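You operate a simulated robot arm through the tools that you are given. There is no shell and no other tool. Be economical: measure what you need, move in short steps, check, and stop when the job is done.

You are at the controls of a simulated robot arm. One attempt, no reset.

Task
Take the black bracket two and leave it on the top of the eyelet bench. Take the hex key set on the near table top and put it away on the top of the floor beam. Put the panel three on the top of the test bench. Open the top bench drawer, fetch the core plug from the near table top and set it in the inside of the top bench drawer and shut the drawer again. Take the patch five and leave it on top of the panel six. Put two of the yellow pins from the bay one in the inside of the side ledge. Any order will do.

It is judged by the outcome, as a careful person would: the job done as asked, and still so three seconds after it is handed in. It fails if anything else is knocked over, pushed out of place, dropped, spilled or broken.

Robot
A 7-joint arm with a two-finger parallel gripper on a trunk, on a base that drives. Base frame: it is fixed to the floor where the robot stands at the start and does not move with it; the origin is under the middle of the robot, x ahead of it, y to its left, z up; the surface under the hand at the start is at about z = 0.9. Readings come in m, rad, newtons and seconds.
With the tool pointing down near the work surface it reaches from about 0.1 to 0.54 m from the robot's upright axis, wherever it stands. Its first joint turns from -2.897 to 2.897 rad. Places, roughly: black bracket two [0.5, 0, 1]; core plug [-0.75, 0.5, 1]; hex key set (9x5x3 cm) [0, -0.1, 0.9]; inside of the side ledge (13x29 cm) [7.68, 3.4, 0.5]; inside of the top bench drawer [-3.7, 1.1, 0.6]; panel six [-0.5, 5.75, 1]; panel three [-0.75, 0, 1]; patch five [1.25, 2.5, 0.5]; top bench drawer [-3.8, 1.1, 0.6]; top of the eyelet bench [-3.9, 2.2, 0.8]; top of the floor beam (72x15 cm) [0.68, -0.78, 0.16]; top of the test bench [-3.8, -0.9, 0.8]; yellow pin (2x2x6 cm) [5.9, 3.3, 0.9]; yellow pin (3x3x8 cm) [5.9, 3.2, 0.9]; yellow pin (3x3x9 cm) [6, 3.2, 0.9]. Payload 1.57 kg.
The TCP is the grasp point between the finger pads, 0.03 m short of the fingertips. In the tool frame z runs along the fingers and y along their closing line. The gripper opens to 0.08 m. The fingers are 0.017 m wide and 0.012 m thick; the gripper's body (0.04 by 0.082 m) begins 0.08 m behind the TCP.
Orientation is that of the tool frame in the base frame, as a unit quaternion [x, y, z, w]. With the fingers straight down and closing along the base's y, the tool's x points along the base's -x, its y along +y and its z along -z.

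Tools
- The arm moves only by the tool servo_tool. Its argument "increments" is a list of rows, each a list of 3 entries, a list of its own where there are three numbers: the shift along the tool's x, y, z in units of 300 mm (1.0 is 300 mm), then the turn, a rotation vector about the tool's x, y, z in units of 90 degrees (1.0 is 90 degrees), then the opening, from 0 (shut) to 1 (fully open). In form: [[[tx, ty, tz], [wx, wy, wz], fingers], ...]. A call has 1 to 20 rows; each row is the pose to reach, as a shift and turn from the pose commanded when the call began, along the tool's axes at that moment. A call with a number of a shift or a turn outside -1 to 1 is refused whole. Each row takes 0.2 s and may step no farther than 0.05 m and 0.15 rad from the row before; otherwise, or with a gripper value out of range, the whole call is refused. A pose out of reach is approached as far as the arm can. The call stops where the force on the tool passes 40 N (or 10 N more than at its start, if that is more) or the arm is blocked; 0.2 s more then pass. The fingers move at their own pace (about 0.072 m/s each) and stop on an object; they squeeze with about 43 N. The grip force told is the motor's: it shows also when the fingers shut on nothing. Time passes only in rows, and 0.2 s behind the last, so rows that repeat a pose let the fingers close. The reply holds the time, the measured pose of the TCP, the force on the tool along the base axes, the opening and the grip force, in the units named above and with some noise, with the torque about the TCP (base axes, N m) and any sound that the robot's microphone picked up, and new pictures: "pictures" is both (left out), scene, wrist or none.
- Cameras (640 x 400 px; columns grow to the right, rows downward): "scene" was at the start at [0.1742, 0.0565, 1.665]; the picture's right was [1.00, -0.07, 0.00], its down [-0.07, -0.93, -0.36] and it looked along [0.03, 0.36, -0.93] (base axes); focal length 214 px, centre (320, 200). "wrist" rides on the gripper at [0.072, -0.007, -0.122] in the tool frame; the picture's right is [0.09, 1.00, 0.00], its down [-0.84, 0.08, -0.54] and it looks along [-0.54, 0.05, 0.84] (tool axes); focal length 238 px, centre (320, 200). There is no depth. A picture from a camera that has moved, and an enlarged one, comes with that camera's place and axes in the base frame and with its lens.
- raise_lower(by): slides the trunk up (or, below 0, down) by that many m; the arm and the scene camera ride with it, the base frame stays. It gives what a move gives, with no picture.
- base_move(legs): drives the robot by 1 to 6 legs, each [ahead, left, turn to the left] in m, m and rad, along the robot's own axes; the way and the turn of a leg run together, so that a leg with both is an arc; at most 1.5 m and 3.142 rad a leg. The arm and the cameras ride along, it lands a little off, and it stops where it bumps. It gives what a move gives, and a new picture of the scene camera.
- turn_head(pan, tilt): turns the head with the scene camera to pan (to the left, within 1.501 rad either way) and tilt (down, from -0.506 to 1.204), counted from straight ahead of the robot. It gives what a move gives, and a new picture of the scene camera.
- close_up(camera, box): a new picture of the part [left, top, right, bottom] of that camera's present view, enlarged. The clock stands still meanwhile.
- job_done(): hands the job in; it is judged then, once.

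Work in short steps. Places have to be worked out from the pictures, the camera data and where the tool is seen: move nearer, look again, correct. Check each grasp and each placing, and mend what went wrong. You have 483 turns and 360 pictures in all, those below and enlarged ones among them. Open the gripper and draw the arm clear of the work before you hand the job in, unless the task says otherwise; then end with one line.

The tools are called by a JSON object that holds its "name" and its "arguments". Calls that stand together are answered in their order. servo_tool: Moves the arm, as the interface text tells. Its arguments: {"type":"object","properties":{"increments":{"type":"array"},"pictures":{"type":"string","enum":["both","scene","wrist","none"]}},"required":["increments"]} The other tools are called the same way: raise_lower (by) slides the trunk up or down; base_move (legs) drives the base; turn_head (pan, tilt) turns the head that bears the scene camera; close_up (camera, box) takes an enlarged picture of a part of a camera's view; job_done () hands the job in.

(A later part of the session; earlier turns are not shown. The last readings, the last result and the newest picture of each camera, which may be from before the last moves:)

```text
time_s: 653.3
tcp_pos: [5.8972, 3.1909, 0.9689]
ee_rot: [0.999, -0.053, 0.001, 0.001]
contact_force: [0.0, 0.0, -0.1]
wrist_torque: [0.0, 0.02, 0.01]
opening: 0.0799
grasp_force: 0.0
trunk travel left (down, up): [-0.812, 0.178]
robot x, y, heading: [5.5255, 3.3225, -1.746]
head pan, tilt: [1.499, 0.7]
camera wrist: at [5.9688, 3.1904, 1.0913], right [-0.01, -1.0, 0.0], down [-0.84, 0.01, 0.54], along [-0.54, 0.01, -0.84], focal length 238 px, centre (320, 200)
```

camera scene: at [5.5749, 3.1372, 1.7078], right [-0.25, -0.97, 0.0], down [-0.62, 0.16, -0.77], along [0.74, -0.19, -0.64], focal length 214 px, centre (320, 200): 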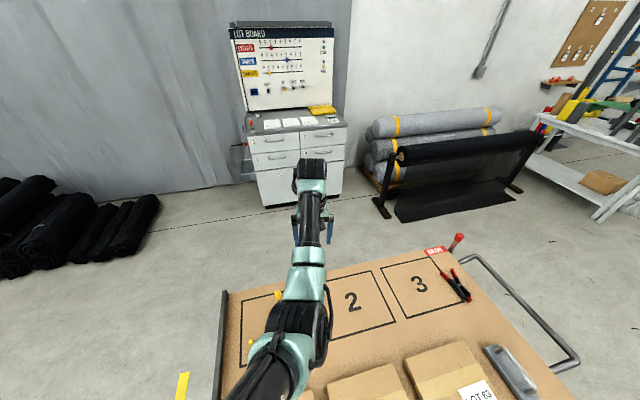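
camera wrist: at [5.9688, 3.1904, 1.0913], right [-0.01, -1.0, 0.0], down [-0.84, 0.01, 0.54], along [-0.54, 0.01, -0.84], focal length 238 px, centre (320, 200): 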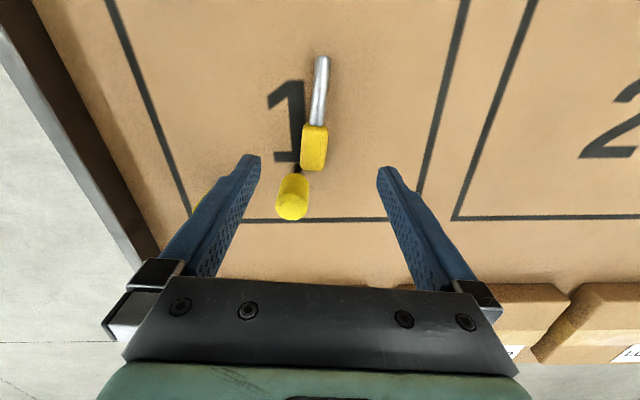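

{"name": "servo_tool", "arguments": {"increments": [[[0, -0.02, 0.08], [0, 0, 0], 1], [[0, -0.02, 0.16], [0, 0, 0], 1], [[0, -0.02, 0.23], [0, 0, 0], 1], [[0, -0.02, 0.27], [0, 0, 0], 1]], "pictures": "wrist"}}

```text
time_s: 654.1
tcp_pos: [5.8969, 3.1981, 0.9099]
ee_rot: [0.999, -0.054, -0.001, 0.0]
contact_force: [-7.0, 1.9, 17.9]
wrist_torque: [-0.7, 0.26, -0.31]
opening: 0.0798
grasp_force: 0.0
trunk travel left (down, up): [-0.812, 0.178]
robot x, y, heading: [5.5235, 3.3255, -1.748]
head pan, tilt: [1.499, 0.7]
stopped in row 4: the force on the tool passed its limit at 66 N (the readings are from after the stop); the commanded pose is now the measured one
camera wrist: at [5.9702, 3.1967, 1.0321], right [-0.02, -1.0, 0.0], down [-0.84, 0.01, 0.54], along [-0.54, 0.01, -0.84], focal length 238 px, centre (320, 200)
```

wrist: 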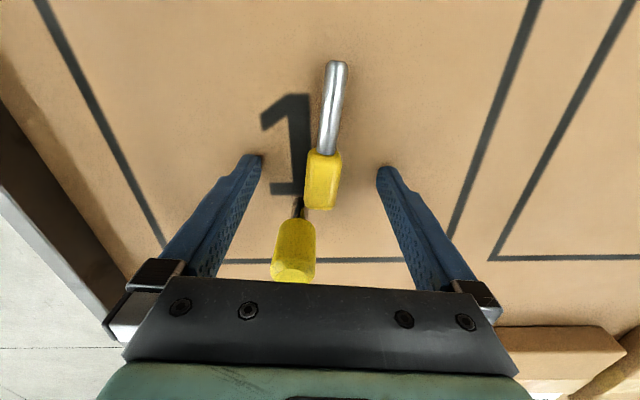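

Surface is at z≈0.878. Ease up 4 mm and close on the handle.

{"name": "servo_tool", "arguments": {"increments": [[[0, 0, -0.014], [0, 0, 0], 1], [[0, 0, -0.014], [0, 0, 0], 0.6], [[0, 0, -0.014], [0, 0, 0], 0.3], [[0, 0, -0.014], [0, 0, 0], 0], [[0, 0, -0.014], [0, 0, 0], 0], [[0, 0, -0.014], [0, 0, 0], 0]], "pictures": "wrist"}}

```text
time_s: 655.5
tcp_pos: [5.8999, 3.1988, 0.9134]
ee_rot: [0.999, -0.053, -0.001, -0.001]
contact_force: [0.1, -0.4, -0.5]
wrist_torque: [0.0, -0.02, 0.01]
opening: 0.0209
grasp_force: 34.2
trunk travel left (down, up): [-0.812, 0.178]
robot x, y, heading: [5.5228, 3.3228, -1.745]
head pan, tilt: [1.499, 0.7]
camera wrist: at [5.9722, 3.1968, 1.0351], right [-0.02, -1.0, 0.0], down [-0.84, 0.01, 0.54], along [-0.54, 0.01, -0.84], focal length 238 px, centre (320, 200)
```

wrist: 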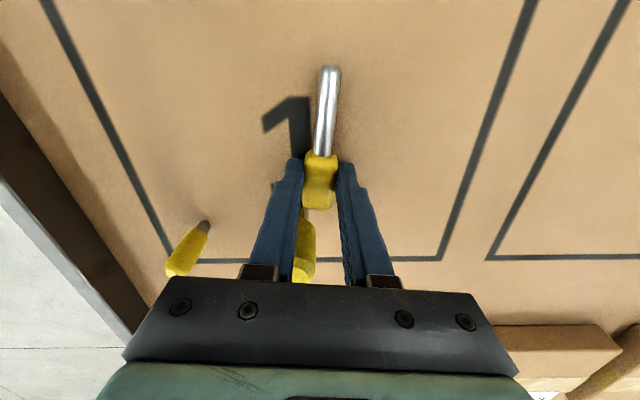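

Gripped. Lift.

{"name": "servo_tool", "arguments": {"increments": [[[0, 0, -0.1], [0, 0, 0], 0], [[0, 0, -0.25], [0, 0, 0], 0], [[0, 0, -0.4], [0, 0, 0], 0], [[0, 0, -0.55], [0, 0, 0], 0], [[0, 0, -0.7], [0, 0, 0], 0]], "pictures": "wrist"}}

{"name": "raise_lower", "arguments": {"by": 0.12}}

{"name": "turn_head", "arguments": {"pan": 1.5, "tilt": 0.55}}

{"name": "close_up", "arguments": {"camera": "scene", "box": [210, 60, 370, 180]}}

```text
time_s: 656.7
tcp_pos: [5.9003, 3.1982, 1.1231]
ee_rot: [0.999, -0.054, -0.001, 0.0]
contact_force: [0.7, 0.2, -1.2]
wrist_torque: [0.03, 0.0, 0.01]
opening: 0.0212
grasp_force: 34.2
trunk travel left (down, up): [-0.812, 0.178]
robot x, y, heading: [5.5229, 3.3263, -1.748]
head pan, tilt: [1.499, 0.7]
camera wrist: at [5.9725, 3.1962, 1.2455], right [-0.02, -1.0, 0.0], down [-0.84, 0.01, 0.54], along [-0.54, 0.01, -0.84], focal length 238 px, centre (320, 200)
```

wrist: 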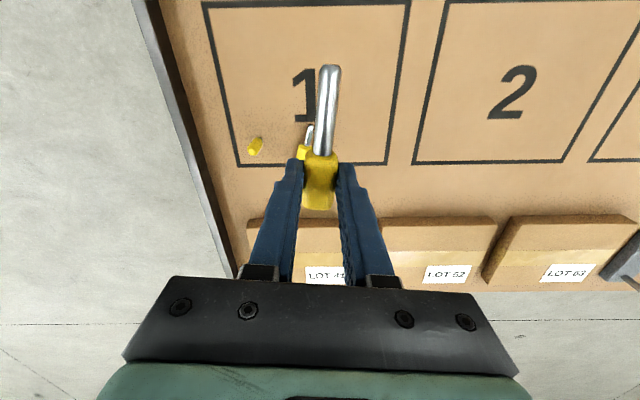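

```text
time_s: 658.2
tcp_pos: [5.9011, 3.1969, 1.2422]
ee_rot: [0.998, -0.055, -0.001, -0.001]
contact_force: [-0.3, 0.3, -0.6]
wrist_torque: [0.0, 0.0, 0.01]
opening: 0.021
grasp_force: 34.3
trunk travel left (down, up): [-0.932, 0.058]
robot x, y, heading: [5.5231, 3.3283, -1.748]
head pan, tilt: [1.499, 0.7]
```

```text
time_s: 658.9
tcp_pos: [5.9012, 3.1978, 1.2426]
ee_rot: [0.999, -0.054, -0.002, 0.0]
contact_force: [-1.0, -0.3, 0.0]
wrist_torque: [-0.02, 0.03, 0.02]
opening: 0.021
grasp_force: 34.7
trunk travel left (down, up): [-0.932, 0.058]
robot x, y, heading: [5.5208, 3.3277, -1.749]
head pan, tilt: [1.499, 0.55]
camera scene: at [5.5801, 3.1365, 1.7209], right [-0.25, -0.97, 0.0], down [-0.51, 0.13, -0.85], along [0.83, -0.21, -0.52], focal length 214 px, centre (320, 200)
```

scene: 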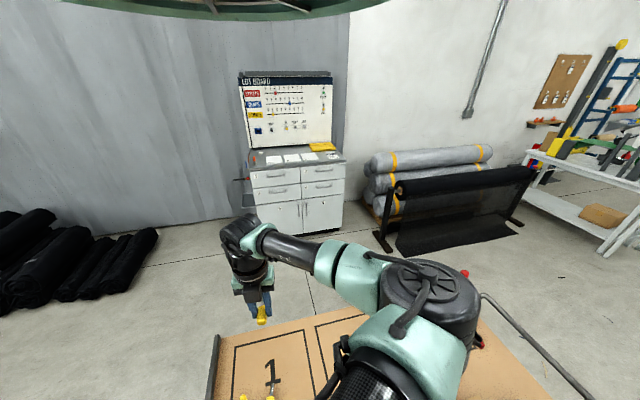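

```text
3.33 times, centred on (290, 120) of scene
camera zoom: at [5.5801, 3.1365, 1.7209], right [-0.25, -0.97, 0.0], down [-0.51, 0.13, -0.85], along [0.83, -0.21, -0.52], focal length 715 px, centre (420, 467)
```

zoom: 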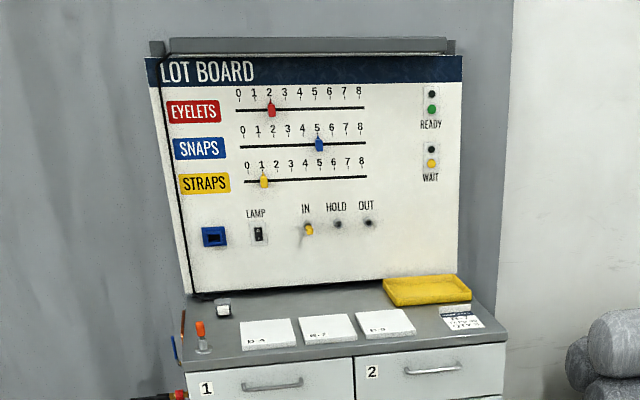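

Pin A held. Drive around the cart toward the cabinet's +y side and look at the side ledge.

{"name": "base_move", "arguments": {"legs": [[-0.84, 1.18, 0]]}}

{"name": "turn_head", "arguments": {"pan": 1.2, "tilt": 0.9}}

```text
time_s: 666.1
tcp_pos: [7.2154, 3.8102, 1.2415]
ee_rot: [0.999, -0.053, -0.001, 0.0]
contact_force: [-0.1, 0.0, -0.4]
wrist_torque: [-0.01, 0.01, 0.0]
opening: 0.0207
grasp_force: 34.6
trunk travel left (down, up): [-0.932, 0.058]
robot x, y, heading: [6.8363, 3.942, -1.741]
head pan, tilt: [1.499, 0.55]
camera scene: at [6.8945, 3.7504, 1.721], right [-0.24, -0.97, 0.0], down [-0.51, 0.13, -0.85], along [0.83, -0.21, -0.52], focal length 214 px, centre (320, 200)
```

scene: 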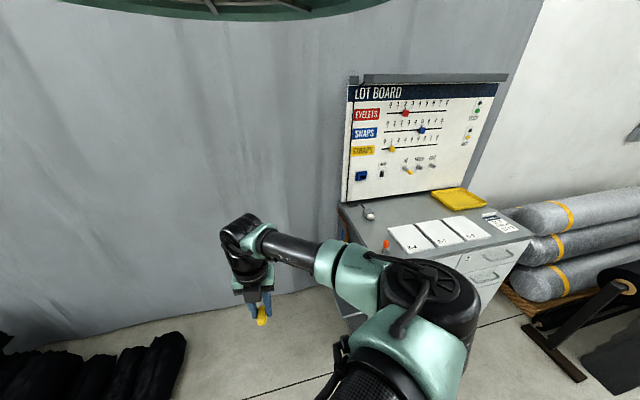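

```text
time_s: 666.9
tcp_pos: [7.215, 3.8109, 1.2426]
ee_rot: [0.999, -0.053, -0.001, 0.0]
contact_force: [0.2, -0.3, -0.8]
wrist_torque: [-0.02, 0.01, 0.02]
opening: 0.0214
grasp_force: 34.2
trunk travel left (down, up): [-0.932, 0.058]
robot x, y, heading: [6.8352, 3.9403, -1.742]
head pan, tilt: [1.201, 0.901]
camera scene: at [6.8723, 3.7333, 1.6917], right [-0.52, -0.86, 0.0], down [-0.67, 0.41, -0.62], along [0.53, -0.32, -0.78], focal length 214 px, centre (320, 200)
```

scene: 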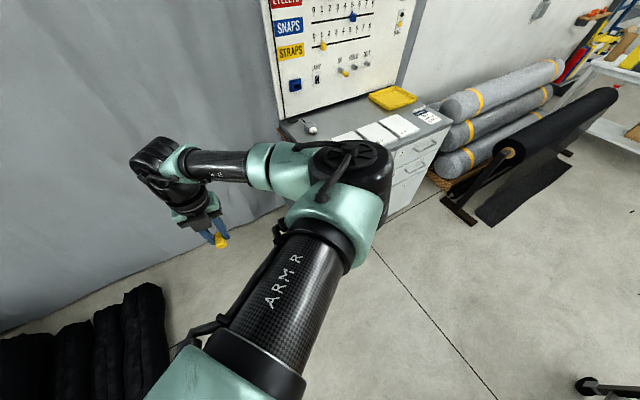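

The elbow would clash with the cabinet if I approached straight; I'll turn the robot right ~0.77 rad so the arm points more toward -y and come from the +y side.

{"name": "base_move", "arguments": {"legs": [[0, 0, -0.77]]}}

{"name": "turn_head", "arguments": {"pan": 1.5, "tilt": 0.8}}

```text
time_s: 669.3
tcp_pos: [7.024, 3.586, 1.242]
ee_rot: [0.907, -0.421, -0.001, 0.0]
contact_force: [0.5, 0.1, -1.1]
wrist_torque: [0.02, 0.0, 0.0]
opening: 0.0213
grasp_force: 34.7
trunk travel left (down, up): [-0.932, 0.058]
robot x, y, heading: [6.8348, 3.9355, -2.51]
head pan, tilt: [1.201, 0.901]
camera scene: at [6.7201, 3.7662, 1.6917], right [-0.97, -0.26, 0.0], down [-0.2, 0.76, -0.62], along [0.16, -0.6, -0.78], focal length 214 px, centre (320, 200)
```

scene: 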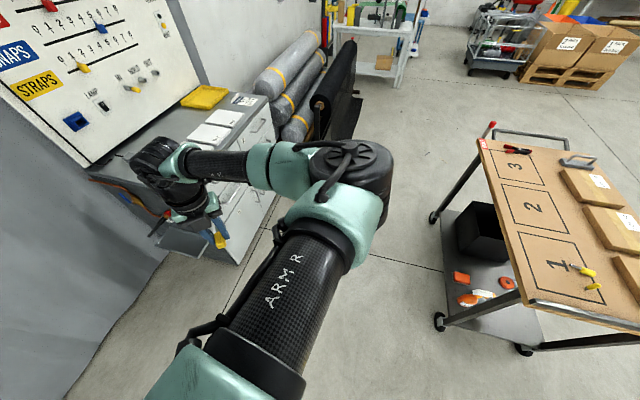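

```text
time_s: 670.1
tcp_pos: [7.023, 3.5866, 1.2439]
ee_rot: [0.907, -0.421, -0.001, 0.0]
contact_force: [0.0, -0.1, 0.6]
wrist_torque: [0.03, 0.0, -0.02]
opening: 0.0213
grasp_force: 34.5
trunk travel left (down, up): [-0.932, 0.058]
robot x, y, heading: [6.8373, 3.9391, -2.508]
head pan, tilt: [1.499, 0.799]
camera scene: at [6.7432, 3.7708, 1.6995], right [-0.85, -0.53, 0.0], down [-0.38, 0.61, -0.7], along [0.37, -0.59, -0.72], focal length 214 px, centre (320, 200)
```

scene: 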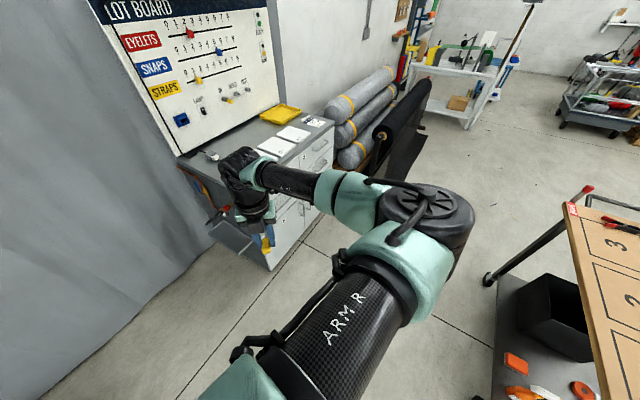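

{"name": "close_up", "arguments": {"camera": "scene", "box": [160, 140, 300, 270]}}

```text
3.08 times, centred on (230, 205) of scene
camera zoom: at [6.7432, 3.7708, 1.6995], right [-0.85, -0.53, 0.0], down [-0.38, 0.61, -0.7], along [0.37, -0.59, -0.72], focal length 660 px, centre (597, 185)
```

zoom: 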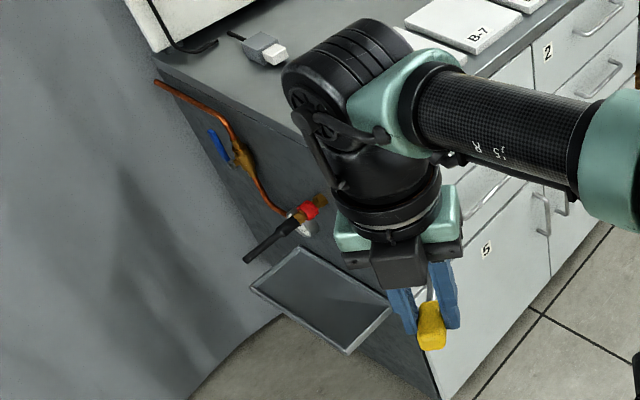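

The tray spans x 7.53–7.83, y 3.335–3.46 at z≈0.5, with a torch nozzle overhanging at x≈7.735, z≈0.68. I'll place in the front half. Rotate the tool so the pin is along x.

{"name": "servo_tool", "arguments": {"increments": [[[0, 0, 0], [0, 0, -0.08], 0], [[0, 0, 0], [0, 0, -0.16], 0], [[0, 0, 0], [0, 0, -0.24], 0], [[0, 0, 0], [0, 0, -0.32], 0], [[0, 0, 0], [0, 0, -0.4], 0], [[0, 0, 0], [0, 0, -0.48], 0], [[0, 0, 0], [0, 0, -0.55], 0]], "pictures": "none"}}

{"name": "close_up", "arguments": {"camera": "scene", "box": [560, 190, 640, 400]}}

```text
time_s: 671.7
tcp_pos: [7.0221, 3.5858, 1.2439]
ee_rot: [1.0, -0.002, -0.001, -0.001]
contact_force: [-0.2, -0.9, -1.4]
wrist_torque: [0.01, -0.04, -0.02]
opening: 0.0211
grasp_force: 34.5
trunk travel left (down, up): [-0.932, 0.058]
robot x, y, heading: [6.8355, 3.9372, -2.506]
head pan, tilt: [1.499, 0.799]
```

```text
1.90 times, centred on (600, 295) of scene
camera zoom: at [6.7434, 3.7708, 1.6996], right [-0.85, -0.53, 0.0], down [-0.38, 0.61, -0.7], along [0.37, -0.59, -0.72], focal length 408 px, centre (-213, 19)
```

zoom: 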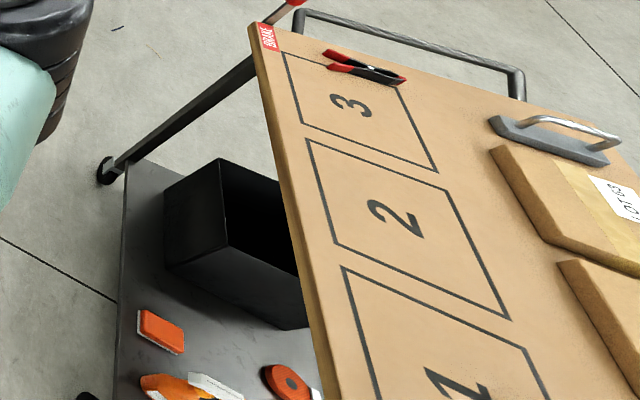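

{"name": "base_move", "arguments": {"legs": [[-0.385, 0.484, 0]]}}

{"name": "servo_tool", "arguments": {"increments": [[[0, 0, 0], [0, 0, 0], 0]], "pictures": "both"}}

```text
time_s: 675.3
tcp_pos: [7.6348, 3.4156, 1.2433]
ee_rot: [1.0, 0.005, -0.002, -0.001]
contact_force: [-0.4, 0.1, 0.0]
wrist_torque: [-0.01, 0.01, -0.01]
opening: 0.0209
grasp_force: 34.3
trunk travel left (down, up): [-0.932, 0.058]
robot x, y, heading: [7.4407, 3.7684, -2.488]
head pan, tilt: [1.499, 0.799]
camera scene: at [7.3528, 3.5958, 1.6996], right [-0.84, -0.55, 0.0], down [-0.39, 0.6, -0.7], along [0.38, -0.58, -0.72], focal length 214 px, centre (320, 200)
```

scene: 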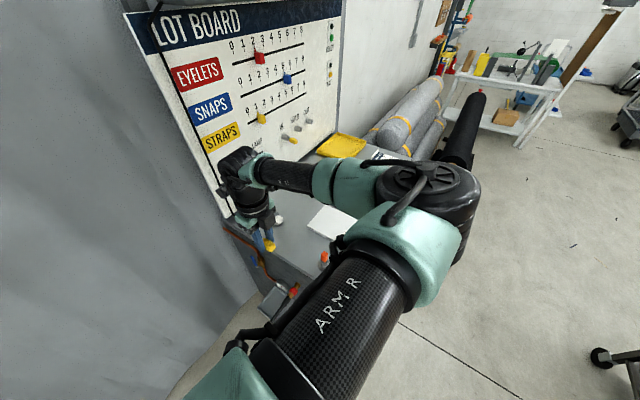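

```text
time_s: 675.7
tcp_pos: [7.6363, 3.4138, 1.2437]
ee_rot: [1.0, 0.005, -0.001, -0.001]
contact_force: [0.3, -0.8, -0.6]
wrist_torque: [0.0, 0.01, 0.01]
opening: 0.0209
grasp_force: 34.1
trunk travel left (down, up): [-0.932, 0.058]
robot x, y, heading: [7.4466, 3.7662, -2.493]
head pan, tilt: [1.499, 0.799]
camera scene: at [7.3526, 3.5958, 1.6996], right [-0.84, -0.55, 0.0], down [-0.39, 0.6, -0.7], along [0.38, -0.58, -0.72], focal length 214 px, centre (320, 200)
camera wrist: at [7.7071, 3.4226, 1.3658], right [0.1, -0.99, 0.0], down [-0.84, -0.09, 0.54], along [-0.54, -0.05, -0.84], focal length 238 px, centre (320, 200)
```

scene: 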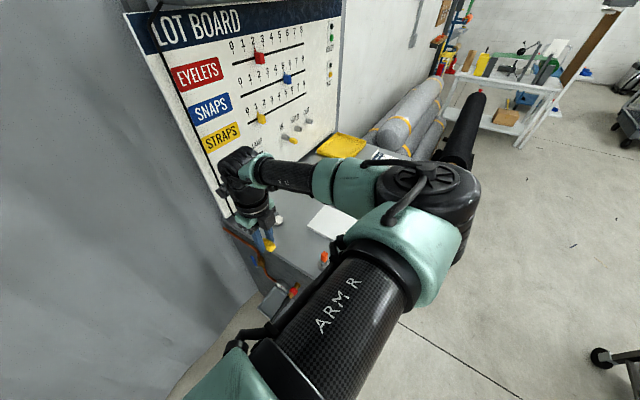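
wrist: 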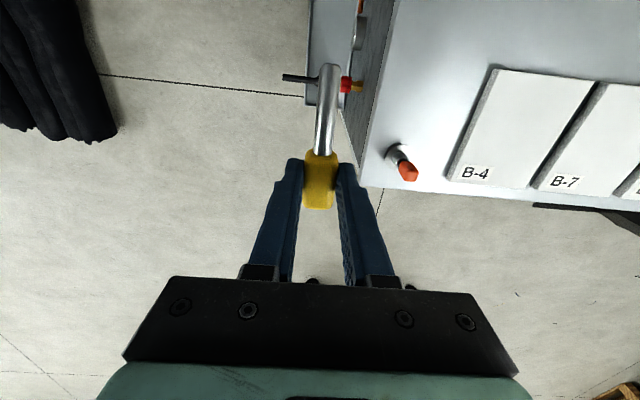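

The forearm would pass too close to the cabinet corner when lowered. Shift the robot to (7.63,3.85) with the arm pointing straight -y (arm counter-moves first).

{"name": "servo_tool", "arguments": {"increments": [[[-0.13, 0.056, 0], [0, 0, 0], 0], [[-0.26, 0.113, 0], [0, 0, 0], 0], [[-0.38, 0.17, 0], [0, 0, 0], 0], [[-0.5, 0.226, 0], [0, 0, 0], 0], [[-0.633, 0.26, 0], [0, 0, 0], 0]], "pictures": "none"}}

{"name": "base_move", "arguments": {"legs": [[-0.203, 0.045, 0]]}}

{"name": "servo_tool", "arguments": {"increments": [[[0, 0, 0], [0, 0, 0], 0]], "pictures": "both"}}

```text
time_s: 676.9
tcp_pos: [7.4454, 3.3345, 1.2423]
ee_rot: [1.0, 0.005, 0.0, -0.001]
contact_force: [-0.1, -0.5, -0.5]
wrist_torque: [-0.01, 0.01, -0.01]
opening: 0.0207
grasp_force: 34.5
trunk travel left (down, up): [-0.932, 0.058]
robot x, y, heading: [7.4421, 3.7649, -2.492]
head pan, tilt: [1.499, 0.799]
```

```text
time_s: 678.5
tcp_pos: [7.6262, 3.4215, 1.2413]
ee_rot: [1.0, 0.007, 0.005, -0.003]
contact_force: [-0.7, -0.5, -1.2]
wrist_torque: [0.0, 0.05, 0.01]
opening: 0.0208
grasp_force: 34.6
trunk travel left (down, up): [-0.932, 0.058]
robot x, y, heading: [7.634, 3.8544, -2.489]
head pan, tilt: [1.499, 0.799]
camera scene: at [7.5259, 3.6793, 1.6975], right [-0.84, -0.55, -0.01], down [-0.38, 0.6, -0.7], along [0.39, -0.58, -0.71], focal length 214 px, centre (320, 200)
```

scene: 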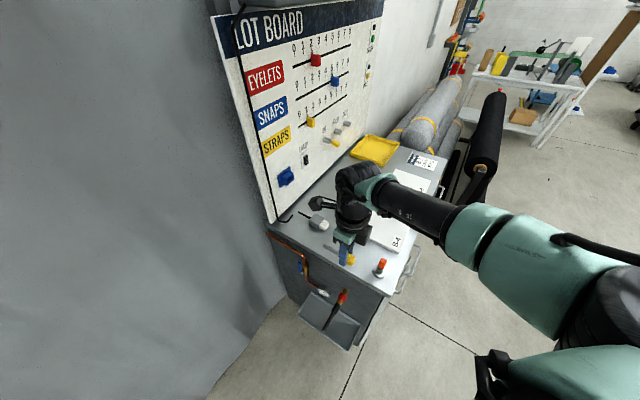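

```text
time_s: 678.9
tcp_pos: [7.6251, 3.4207, 1.2403]
ee_rot: [1.0, 0.006, 0.006, -0.003]
contact_force: [-0.1, 0.7, -0.5]
wrist_torque: [0.0, 0.01, -0.01]
opening: 0.0209
grasp_force: 34.5
trunk travel left (down, up): [-0.932, 0.058]
robot x, y, heading: [7.6304, 3.8531, -2.491]
head pan, tilt: [1.499, 0.799]
camera scene: at [7.5258, 3.6797, 1.6979], right [-0.84, -0.55, -0.01], down [-0.38, 0.6, -0.7], along [0.39, -0.58, -0.71], focal length 214 px, centre (320, 200)
camera wrist: at [7.6954, 3.4283, 1.3642], right [0.1, -0.99, 0.0], down [-0.84, -0.09, 0.53], along [-0.53, -0.05, -0.85], focal length 238 px, centre (320, 200)
```

scene: 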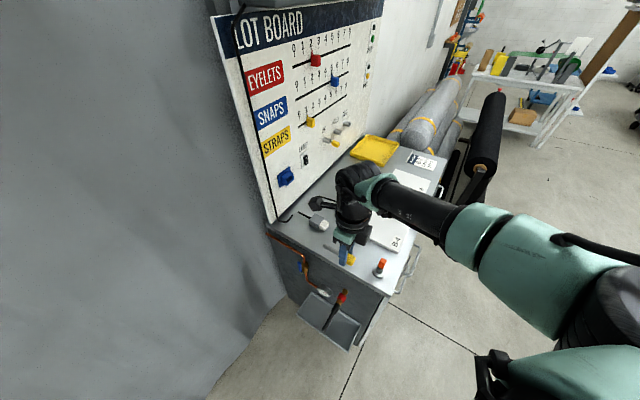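
wrist: 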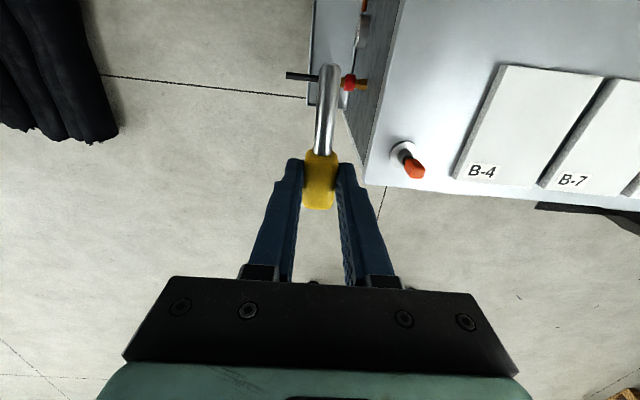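

The torch nozzle is at x≈7.64, z≈0.77 above the tray, so I'll use the rear half (x≈7.755) with the tool tilted 40° (hand leaning away from the cabinet). Tilt and shift now.

{"name": "servo_tool", "arguments": {"increments": [[[0.1, 0, 0], [-0.08, 0, 0], 0], [[0.2, 0, 0], [-0.16, 0, 0], 0], [[0.3, 0, 0], [-0.24, 0, 0], 0], [[0.4, 0, 0], [-0.32, 0, 0], 0], [[0.433, 0, 0], [-0.4, 0, 0], 0], [[0.433, 0, 0], [-0.44, 0, 0], 0]], "pictures": "both"}}

```text
time_s: 680.3
tcp_pos: [7.756, 3.4241, 1.2422]
ee_rot: [0.941, 0.005, 0.008, 0.337]
contact_force: [0.7, -0.2, -0.3]
wrist_torque: [0.03, 0.0, -0.01]
opening: 0.0214
grasp_force: 34.3
trunk travel left (down, up): [-0.932, 0.058]
robot x, y, heading: [7.6318, 3.8537, -2.493]
head pan, tilt: [1.499, 0.799]
camera scene: at [7.5259, 3.6794, 1.6977], right [-0.84, -0.55, -0.01], down [-0.38, 0.6, -0.7], along [0.39, -0.58, -0.71], focal length 214 px, centre (320, 200)
camera wrist: at [7.8254, 3.5064, 1.3337], right [0.1, -0.77, 0.63], down [-0.85, 0.27, 0.46], along [-0.52, -0.58, -0.62], focal length 238 px, centre (320, 200)
```

scene: 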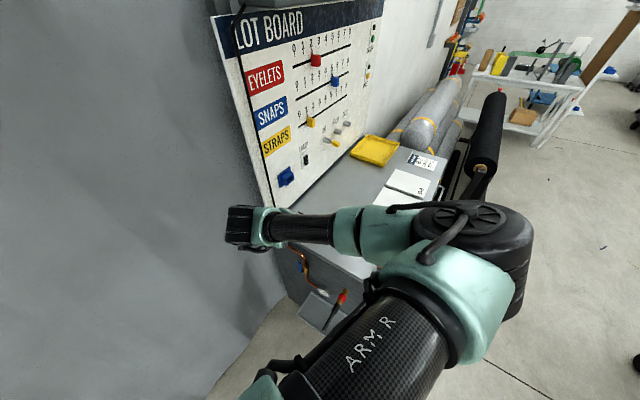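
wrist: 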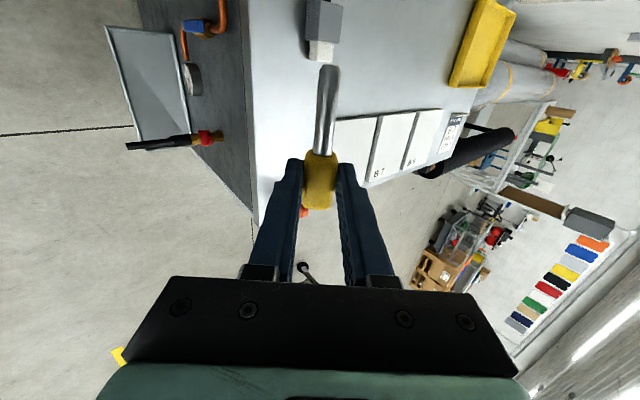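

Elbow still comes near the cabinet corner; move the base 0.13 m away in +y and let the arm stretch.

{"name": "base_move", "arguments": {"legs": [[-0.08, -0.104, 0]]}}

{"name": "servo_tool", "arguments": {"increments": [[[0, 0.1, 0.08], [0, 0, 0], 0], [[0, 0.2, 0.165], [0, 0, 0], 0], [[0, 0.33, 0.272], [0, 0, 0], 0]], "pictures": "both"}}

```text
time_s: 681.6
tcp_pos: [7.7566, 3.5452, 1.2414]
ee_rot: [0.942, 0.003, 0.008, 0.334]
contact_force: [0.5, -0.2, -0.5]
wrist_torque: [0.03, -0.01, 0.0]
opening: 0.0209
grasp_force: 34.0
trunk travel left (down, up): [-0.932, 0.058]
robot x, y, heading: [7.6367, 3.9814, -2.486]
head pan, tilt: [1.499, 0.799]
camera scene: at [7.526, 3.801, 1.6967], right [-0.84, -0.55, -0.02], down [-0.38, 0.61, -0.7], along [0.39, -0.58, -0.72], focal length 214 px, centre (320, 200)
```

scene: 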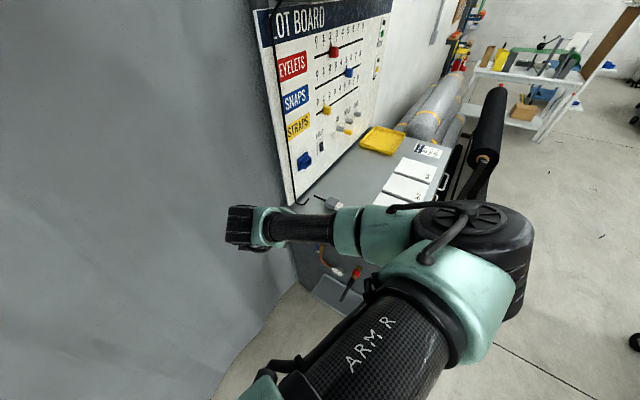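

```text
refused: row 3 steps farther than a row can; nothing moved
```

{"name": "servo_tool", "arguments": {"increments": [[[0, 0.09, 0.075], [0, 0, 0], 0], [[0, 0.18, 0.15], [0, 0, 0], 0], [[0, 0.27, 0.22], [0, 0, 0], 0], [[0, 0.33, 0.272], [0, 0, 0], 0]], "pictures": "both"}}

```text
time_s: 682.6
tcp_pos: [7.7587, 3.4157, 1.2385]
ee_rot: [0.943, 0.004, 0.008, 0.333]
contact_force: [-0.5, -0.1, -0.5]
wrist_torque: [0.0, 0.0, 0.01]
opening: 0.021
grasp_force: 34.2
trunk travel left (down, up): [-0.932, 0.058]
robot x, y, heading: [7.6389, 3.9801, -2.489]
head pan, tilt: [1.499, 0.799]
camera scene: at [7.5259, 3.8012, 1.6968], right [-0.84, -0.55, -0.02], down [-0.38, 0.61, -0.7], along [0.39, -0.58, -0.72], focal length 214 px, centre (320, 200)
camera wrist: at [7.8278, 3.4997, 1.3307], right [0.09, -0.77, 0.63], down [-0.85, 0.27, 0.46], along [-0.52, -0.57, -0.63], focal length 238 px, centre (320, 200)
```

scene: 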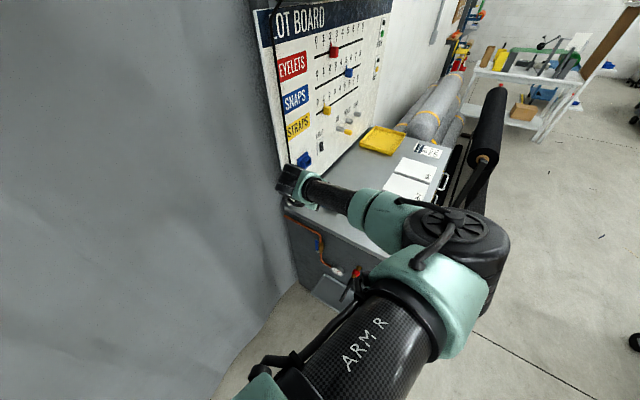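
wrist: 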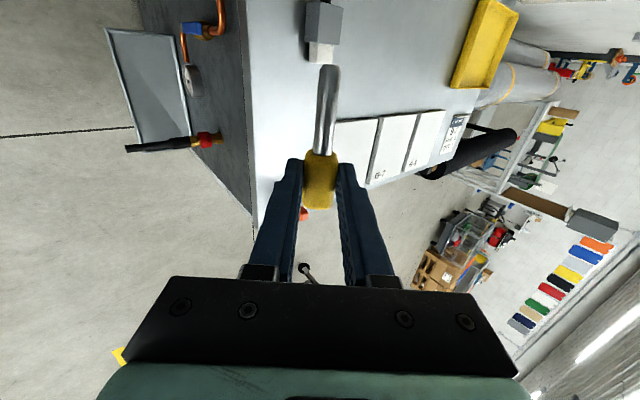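

Clear now. Shift 5 cm outward to avoid the gauge on the cabinet side, then lower the trunk.

{"name": "servo_tool", "arguments": {"increments": [[[0, -0.128, -0.105], [0, 0, 0], 0]], "pictures": "none"}}

{"name": "raise_lower", "arguments": {"by": -0.35}}

{"name": "servo_tool", "arguments": {"increments": [[[0, 0, 0], [0, 0, 0], 0]], "pictures": "both"}}

```text
time_s: 683.0
tcp_pos: [7.7597, 3.468, 1.2416]
ee_rot: [0.942, 0.003, 0.009, 0.335]
contact_force: [0.5, 0.4, -1.9]
wrist_torque: [0.0, 0.0, 0.0]
opening: 0.0209
grasp_force: 34.0
trunk travel left (down, up): [-0.932, 0.058]
robot x, y, heading: [7.6407, 3.9854, -2.49]
head pan, tilt: [1.499, 0.799]
```

```text
time_s: 686.4
tcp_pos: [7.7607, 3.4766, 0.8961]
ee_rot: [0.941, 0.003, 0.011, 0.338]
contact_force: [-0.4, -0.6, -0.8]
wrist_torque: [0.04, 0.0, -0.03]
opening: 0.021
grasp_force: 34.8
trunk travel left (down, up): [-0.582, 0.408]
robot x, y, heading: [7.6396, 3.983, -2.488]
head pan, tilt: [1.499, 0.799]
```

```text
time_s: 686.8
tcp_pos: [7.7612, 3.4769, 0.897]
ee_rot: [0.941, 0.003, 0.01, 0.338]
contact_force: [0.5, -0.6, -0.7]
wrist_torque: [0.02, 0.01, 0.02]
opening: 0.021
grasp_force: 34.5
trunk travel left (down, up): [-0.582, 0.408]
robot x, y, heading: [7.6328, 3.9789, -2.489]
head pan, tilt: [1.499, 0.799]
camera scene: at [7.5263, 3.8128, 1.3475], right [-0.84, -0.55, -0.02], down [-0.38, 0.6, -0.71], along [0.4, -0.58, -0.71], focal length 214 px, centre (320, 200)
camera wrist: at [7.8303, 3.5601, 0.9878], right [0.09, -0.77, 0.64], down [-0.85, 0.28, 0.45], along [-0.52, -0.58, -0.63], focal length 238 px, centre (320, 200)
```

scene: 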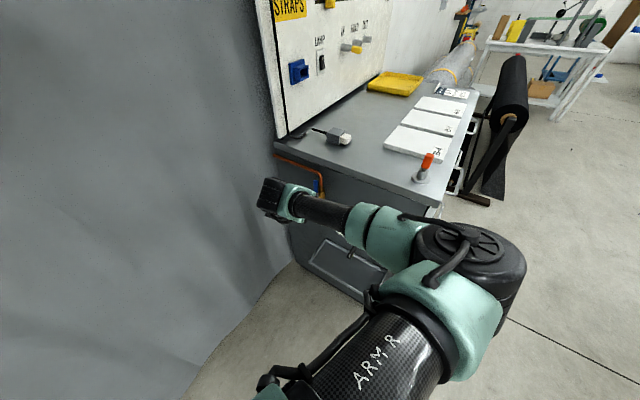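
wrist: 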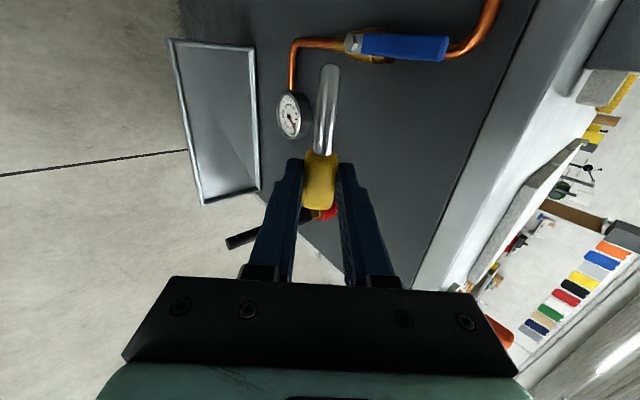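

The tray and pipework are clear. Lower 0.3 more at this outer position.

{"name": "raise_lower", "arguments": {"by": -0.3}}

{"name": "servo_tool", "arguments": {"increments": [[[0, 0, 0], [0, 0, 0], 0]], "pictures": "wrist"}}

```text
time_s: 689.8
tcp_pos: [7.765, 3.4764, 0.5988]
ee_rot: [0.941, 0.001, 0.013, 0.339]
contact_force: [0.1, -0.4, -0.9]
wrist_torque: [0.0, -0.02, -0.01]
opening: 0.0211
grasp_force: 34.4
trunk travel left (down, up): [-0.282, 0.708]
robot x, y, heading: [7.6357, 3.9813, -2.494]
head pan, tilt: [1.499, 0.799]
```

```text
time_s: 690.2
tcp_pos: [7.7651, 3.4765, 0.5985]
ee_rot: [0.941, 0.002, 0.012, 0.339]
contact_force: [-0.5, -0.1, 0.7]
wrist_torque: [-0.03, 0.01, -0.01]
opening: 0.0209
grasp_force: 34.3
trunk travel left (down, up): [-0.282, 0.708]
robot x, y, heading: [7.6368, 3.9844, -2.496]
head pan, tilt: [1.499, 0.799]
camera wrist: at [7.8333, 3.5601, 0.6895], right [0.09, -0.77, 0.64], down [-0.85, 0.28, 0.45], along [-0.52, -0.58, -0.63], focal length 238 px, centre (320, 200)
```

wrist: 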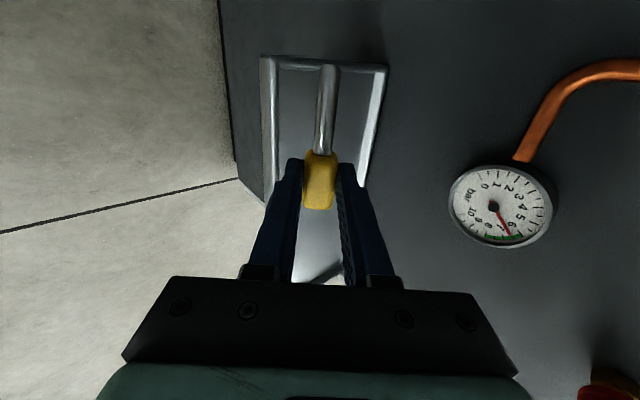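

{"name": "servo_tool", "arguments": {"increments": [[[-0.02, 0.07, 0.058], [0, 0, 0], 0], [[-0.027, 0.141, 0.1155], [0, 0, 0], 0]], "pictures": "wrist"}}

```text
time_s: 690.8
tcp_pos: [7.7566, 3.4203, 0.5948]
ee_rot: [0.941, 0.001, 0.014, 0.339]
contact_force: [-0.2, -0.2, -0.3]
wrist_torque: [0.0, -0.04, 0.0]
opening: 0.0211
grasp_force: 33.9
trunk travel left (down, up): [-0.282, 0.708]
robot x, y, heading: [7.6395, 3.9846, -2.496]
head pan, tilt: [1.499, 0.799]
camera wrist: at [7.8255, 3.5036, 0.6872], right [0.09, -0.77, 0.64], down [-0.85, 0.27, 0.45], along [-0.52, -0.58, -0.63], focal length 238 px, centre (320, 200)
```

wrist: 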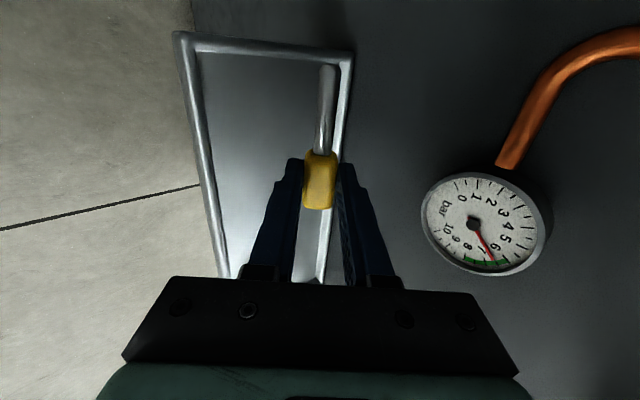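

Pin is above the tray interior. Lower in small steps until contact.

{"name": "servo_tool", "arguments": {"increments": [[[0, -0.042, 0.051], [0, 0, 0], 0], [[0, -0.084, 0.103], [0, 0, 0], 0], [[0, -0.105, 0.128], [0, 0, 0], 0], [[0, -0.126, 0.154], [0, 0, 0], 0], [[0, -0.147, 0.18], [0, 0, 0], 0], [[0, -0.158, 0.193], [0, 0, 0], 0], [[0, -0.168, 0.205], [0, 0, 0], 0], [[0, -0.179, 0.218], [0, 0, 0], 0]], "pictures": "wrist"}}

```text
time_s: 691.8
tcp_pos: [7.7588, 3.4223, 0.5467]
ee_rot: [0.94, 0.002, 0.013, 0.34]
contact_force: [0.5, 0.0, -0.4]
wrist_torque: [0.0, 0.01, -0.01]
opening: 0.021
grasp_force: 34.0
trunk travel left (down, up): [-0.282, 0.708]
robot x, y, heading: [7.6342, 3.9838, -2.492]
head pan, tilt: [1.499, 0.799]
stopped in row 4: the force on the tool passed its limit at 56 N (the readings are from after the stop); the commanded pose is now the measured one
camera wrist: at [7.8273, 3.5054, 0.6368], right [0.09, -0.76, 0.64], down [-0.85, 0.28, 0.45], along [-0.52, -0.58, -0.63], focal length 238 px, centre (320, 200)
```

wrist: 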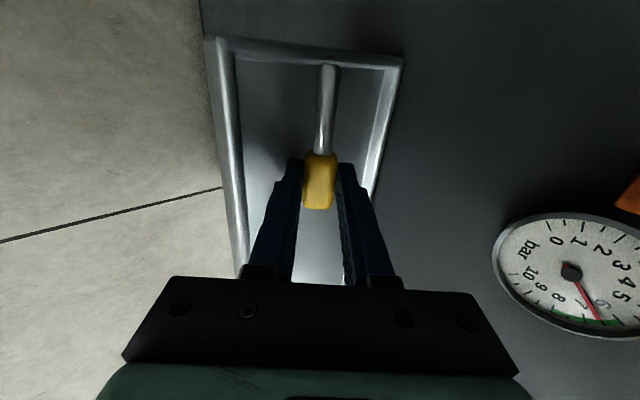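

{"name": "servo_tool", "arguments": {"increments": [[[0, -0.005, 0.006], [0, 0, 0], 0], [[0, -0.01, 0.0125], [0, 0, 0], 0], [[0, -0.016, 0.019], [0, 0, 0], 0], [[0, -0.021, 0.026], [0, 0, 0], 0]], "pictures": "none"}}

```text
time_s: 692.3
tcp_pos: [7.7576, 3.4208, 0.545]
ee_rot: [0.94, 0.002, 0.011, 0.342]
contact_force: [2.1, 0.7, 2.9]
wrist_torque: [0.06, -0.04, -0.04]
opening: 0.0212
grasp_force: 34.6
trunk travel left (down, up): [-0.282, 0.708]
robot x, y, heading: [7.6324, 3.982, -2.497]
head pan, tilt: [1.499, 0.799]
stopped in row 2: the force on the tool passed its limit at 47 N (the readings are from after the stop); the commanded pose is now the measured one
```

Contact confirmed. Raise 3 mm, open, then withdraw along the tool axis.

{"name": "servo_tool", "arguments": {"increments": [[[0, 0.006, -0.008], [0, 0, 0], 0], [[0, 0.012, -0.015], [0, 0, 0], 0.35], [[0, 0.02, -0.025], [0, 0, 0], 0.5], [[0, 0.02, -0.025], [0, 0, 0], 0.6], [[0, 0.02, -0.025], [0, 0, 0], 0.6]], "pictures": "wrist"}}

```text
time_s: 693.5
tcp_pos: [7.757, 3.4212, 0.5537]
ee_rot: [0.94, 0.002, 0.01, 0.342]
contact_force: [-1.2, -0.1, 2.5]
wrist_torque: [0.0, 0.05, 0.0]
opening: 0.0461
grasp_force: 0.0
trunk travel left (down, up): [-0.282, 0.708]
robot x, y, heading: [7.639, 3.9841, -2.496]
head pan, tilt: [1.499, 0.799]
camera wrist: at [7.8266, 3.5048, 0.6442], right [0.09, -0.76, 0.64], down [-0.85, 0.28, 0.45], along [-0.52, -0.58, -0.62], focal length 238 px, centre (320, 200)
```

wrist: 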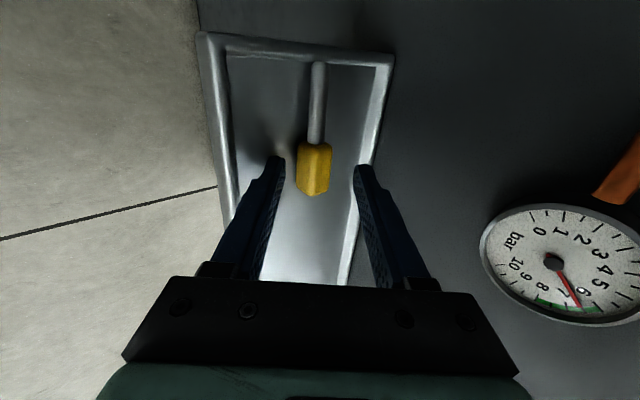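

Pin A lies in the tray. Withdraw and raise.

{"name": "servo_tool", "arguments": {"increments": [[[0, 0, -0.12], [0, 0, 0], 0.6], [[0, 0, -0.25], [0, 0, 0], 0.6], [[0, -0.03, -0.33], [0, 0, 0], 0.6]], "pictures": "wrist"}}

{"name": "raise_lower", "arguments": {"by": 0.35}}

{"name": "raise_lower", "arguments": {"by": 0.3}}

```text
time_s: 694.3
tcp_pos: [7.7549, 3.4913, 0.6244]
ee_rot: [0.94, 0.001, 0.011, 0.341]
contact_force: [0.3, 0.5, -0.2]
wrist_torque: [-0.01, 0.0, -0.01]
opening: 0.0477
grasp_force: 0.0
trunk travel left (down, up): [-0.282, 0.708]
robot x, y, heading: [7.6353, 3.9794, -2.495]
head pan, tilt: [1.499, 0.799]
camera wrist: at [7.8241, 3.5742, 0.7156], right [0.09, -0.76, 0.64], down [-0.85, 0.28, 0.45], along [-0.52, -0.58, -0.62], focal length 238 px, centre (320, 200)
```

wrist: 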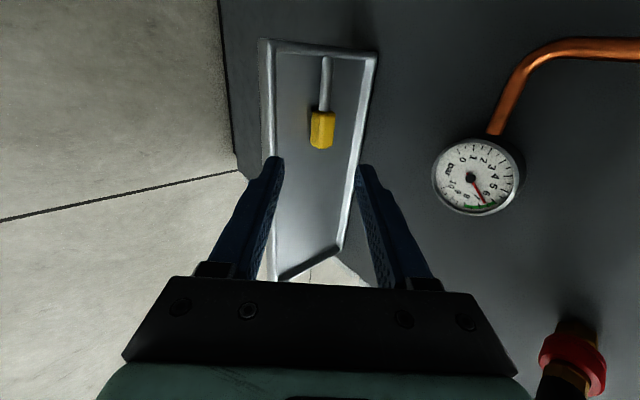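

```text
time_s: 697.7
tcp_pos: [7.7529, 3.4892, 0.9738]
ee_rot: [0.941, 0.002, 0.008, 0.34]
contact_force: [0.6, -0.2, 0.8]
wrist_torque: [0.02, 0.0, -0.01]
opening: 0.048
grasp_force: 0.1
trunk travel left (down, up): [-0.632, 0.358]
robot x, y, heading: [7.6329, 3.9824, -2.488]
head pan, tilt: [1.499, 0.799]
```

```text
time_s: 700.7
tcp_pos: [7.7498, 3.4894, 1.2719]
ee_rot: [0.94, 0.002, 0.007, 0.34]
contact_force: [0.5, 0.0, -1.7]
wrist_torque: [0.02, -0.02, 0.03]
opening: 0.048
grasp_force: 0.1
trunk travel left (down, up): [-0.932, 0.058]
robot x, y, heading: [7.6338, 3.9821, -2.495]
head pan, tilt: [1.499, 0.799]
```

Re-level the tool and drive back to the cart for pin B.

{"name": "servo_tool", "arguments": {"increments": [[[0, 0, 0], [0.08, 0, 0], 0.8], [[0, 0, 0], [0.16, 0, 0], 1], [[0, 0, 0], [0.24, 0, 0], 1], [[0, 0, 0], [0.32, 0, 0], 1], [[0, 0, 0], [0.4, 0, 0], 1], [[0, 0, 0], [0.442, 0, 0], 1]], "pictures": "none"}}

{"name": "base_move", "arguments": {"legs": [[0.479, -0.362, 0], [0, 0, 0.75], [0.4, -0.6, 0], [0.4, -0.65, 0]]}}

{"name": "servo_tool", "arguments": {"increments": [[[0, 0, 0], [0, 0, 0], 1]], "pictures": "both"}}

```text
time_s: 702.1
tcp_pos: [7.7517, 3.4892, 1.2733]
ee_rot: [1.0, 0.005, 0.006, -0.001]
contact_force: [0.4, 0.5, 0.6]
wrist_torque: [0.04, 0.02, -0.02]
opening: 0.0802
grasp_force: 0.1
trunk travel left (down, up): [-0.932, 0.058]
robot x, y, heading: [7.6378, 3.9857, -2.494]
head pan, tilt: [1.499, 0.799]
```

```text
time_s: 714.6
tcp_pos: [6.1378, 3.1217, 1.27]
ee_rot: [0.926, 0.377, -0.002, -0.001]
contact_force: [-0.5, 0.6, -0.3]
wrist_torque: [0.05, -0.01, 0.0]
opening: 0.08
grasp_force: 0.2
trunk travel left (down, up): [-0.932, 0.058]
robot x, y, heading: [5.7009, 3.3875, -1.724]
head pan, tilt: [1.499, 0.799]
camera scene: at [5.7554, 3.2032, 1.6996], right [-0.23, -0.97, 0.0], down [-0.7, 0.16, -0.7], along [0.68, -0.16, -0.72], focal length 214 px, centre (320, 200)
```

scene: 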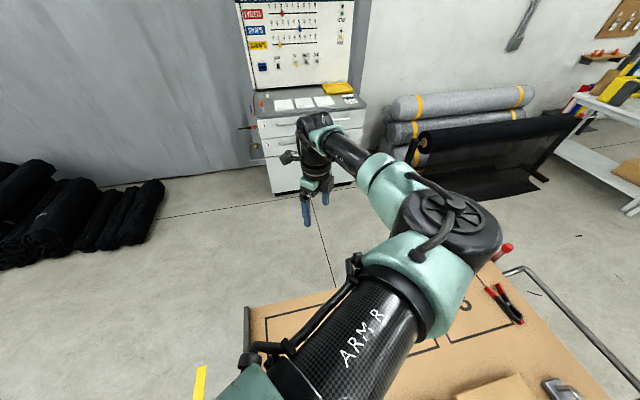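

```text
time_s: 715.0
tcp_pos: [6.1365, 3.1205, 1.2701]
ee_rot: [0.926, 0.377, -0.002, 0.0]
contact_force: [0.4, -0.3, 0.7]
wrist_torque: [0.0, -0.02, -0.03]
opening: 0.0798
grasp_force: 0.1
trunk travel left (down, up): [-0.932, 0.058]
robot x, y, heading: [5.7021, 3.3891, -1.732]
head pan, tilt: [1.499, 0.799]
camera scene: at [5.7555, 3.2033, 1.6996], right [-0.23, -0.97, 0.0], down [-0.7, 0.16, -0.7], along [0.68, -0.16, -0.72], focal length 214 px, centre (320, 200)
camera wrist: at [6.1838, 3.1769, 1.3921], right [0.76, -0.65, 0.0], down [-0.54, -0.64, 0.54], along [-0.35, -0.41, -0.84], focal length 238 px, centre (320, 200)
```

scene: 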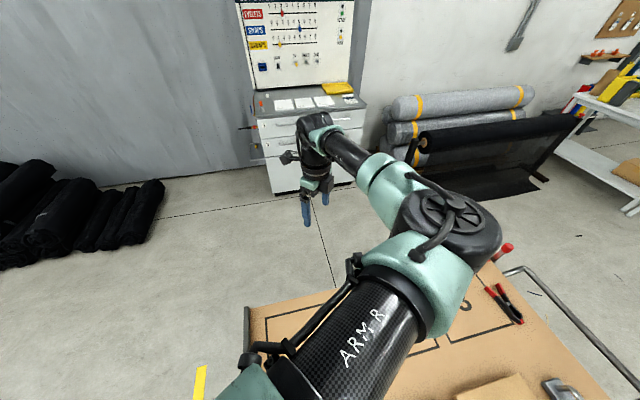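
wrist: 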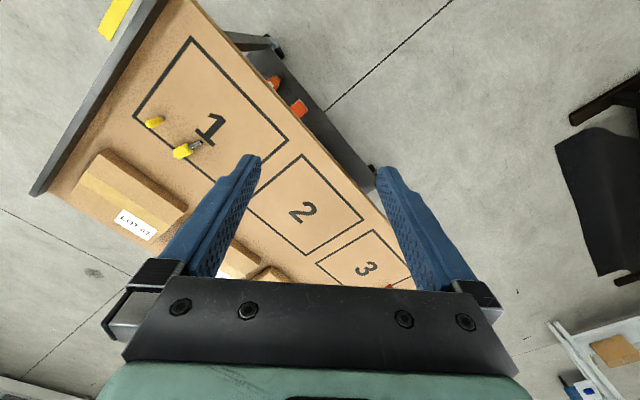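

{"name": "close_up", "arguments": {"camera": "wrist", "box": [130, 90, 230, 170]}}

```text
5.00 times, centred on (180, 130) of wrist
camera zoom: at [6.1838, 3.1769, 1.3921], right [0.76, -0.65, 0.0], down [-0.54, -0.64, 0.54], along [-0.35, -0.41, -0.84], focal length 1192 px, centre (1020, 550)
```

zoom: 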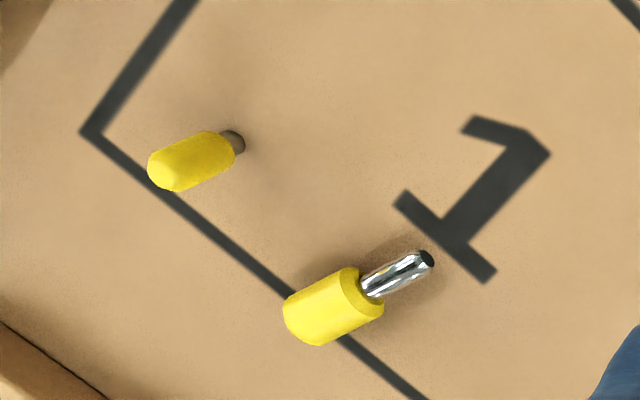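

Pin B is also lying down (C still stands), so B is the second one. It lies from (5.805,3.233) to (5.876,3.213). Reposition and align with it.

{"name": "base_move", "arguments": {"legs": [[0.032, -0.197, 0]]}}

{"name": "servo_tool", "arguments": {"increments": [[[0, -0.06, 0], [0, 0, 0.085], 0.7], [[0, -0.12, 0], [0, 0, 0.17], 0.7], [[0, -0.18, 0], [0, 0, 0.255], 0.7], [[0, -0.24, 0], [0, 0, 0.34], 0.7], [[0, -0.3, 0], [0, 0, 0.425], 0.7], [[0, -0.36, 0], [0, 0, 0.51], 0.7], [[0, -0.42, 0], [0, 0, 0.595], 0.7], [[0.005, -0.475, 0], [0, 0, 0.67], 0.7]], "pictures": "wrist"}}

```text
time_s: 716.6
tcp_pos: [5.9379, 3.1231, 1.2698]
ee_rot: [0.925, 0.379, -0.002, 0.0]
contact_force: [-0.7, 0.7, -0.5]
wrist_torque: [0.0, 0.05, 0.03]
opening: 0.08
grasp_force: 0.0
trunk travel left (down, up): [-0.932, 0.058]
robot x, y, heading: [5.504, 3.3857, -1.725]
head pan, tilt: [1.499, 0.799]
camera scene: at [5.5551, 3.2028, 1.6995], right [-0.23, -0.97, 0.0], down [-0.7, 0.16, -0.7], along [0.68, -0.16, -0.72], focal length 214 px, centre (320, 200)
```

scene: 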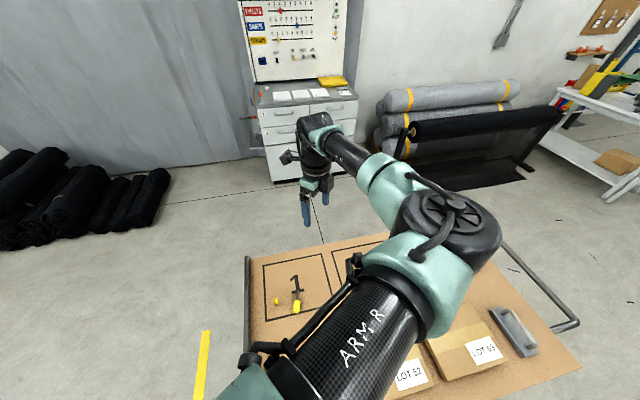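

```text
time_s: 718.4
tcp_pos: [5.8384, 3.2255, 1.2724]
ee_rot: [0.99, -0.138, 0.0, 0.001]
contact_force: [0.7, -0.2, 0.3]
wrist_torque: [0.02, 0.0, -0.01]
opening: 0.056
grasp_force: 0.1
trunk travel left (down, up): [-0.932, 0.058]
robot x, y, heading: [5.5028, 3.3899, -1.73]
head pan, tilt: [1.499, 0.799]
camera wrist: at [5.9081, 3.2125, 1.3939], right [-0.18, -0.98, 0.0], down [-0.82, 0.16, 0.54], along [-0.54, 0.1, -0.84], focal length 238 px, centre (320, 200)
```

wrist: 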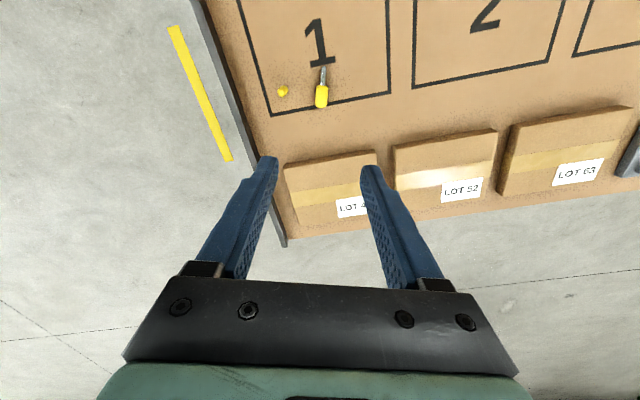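

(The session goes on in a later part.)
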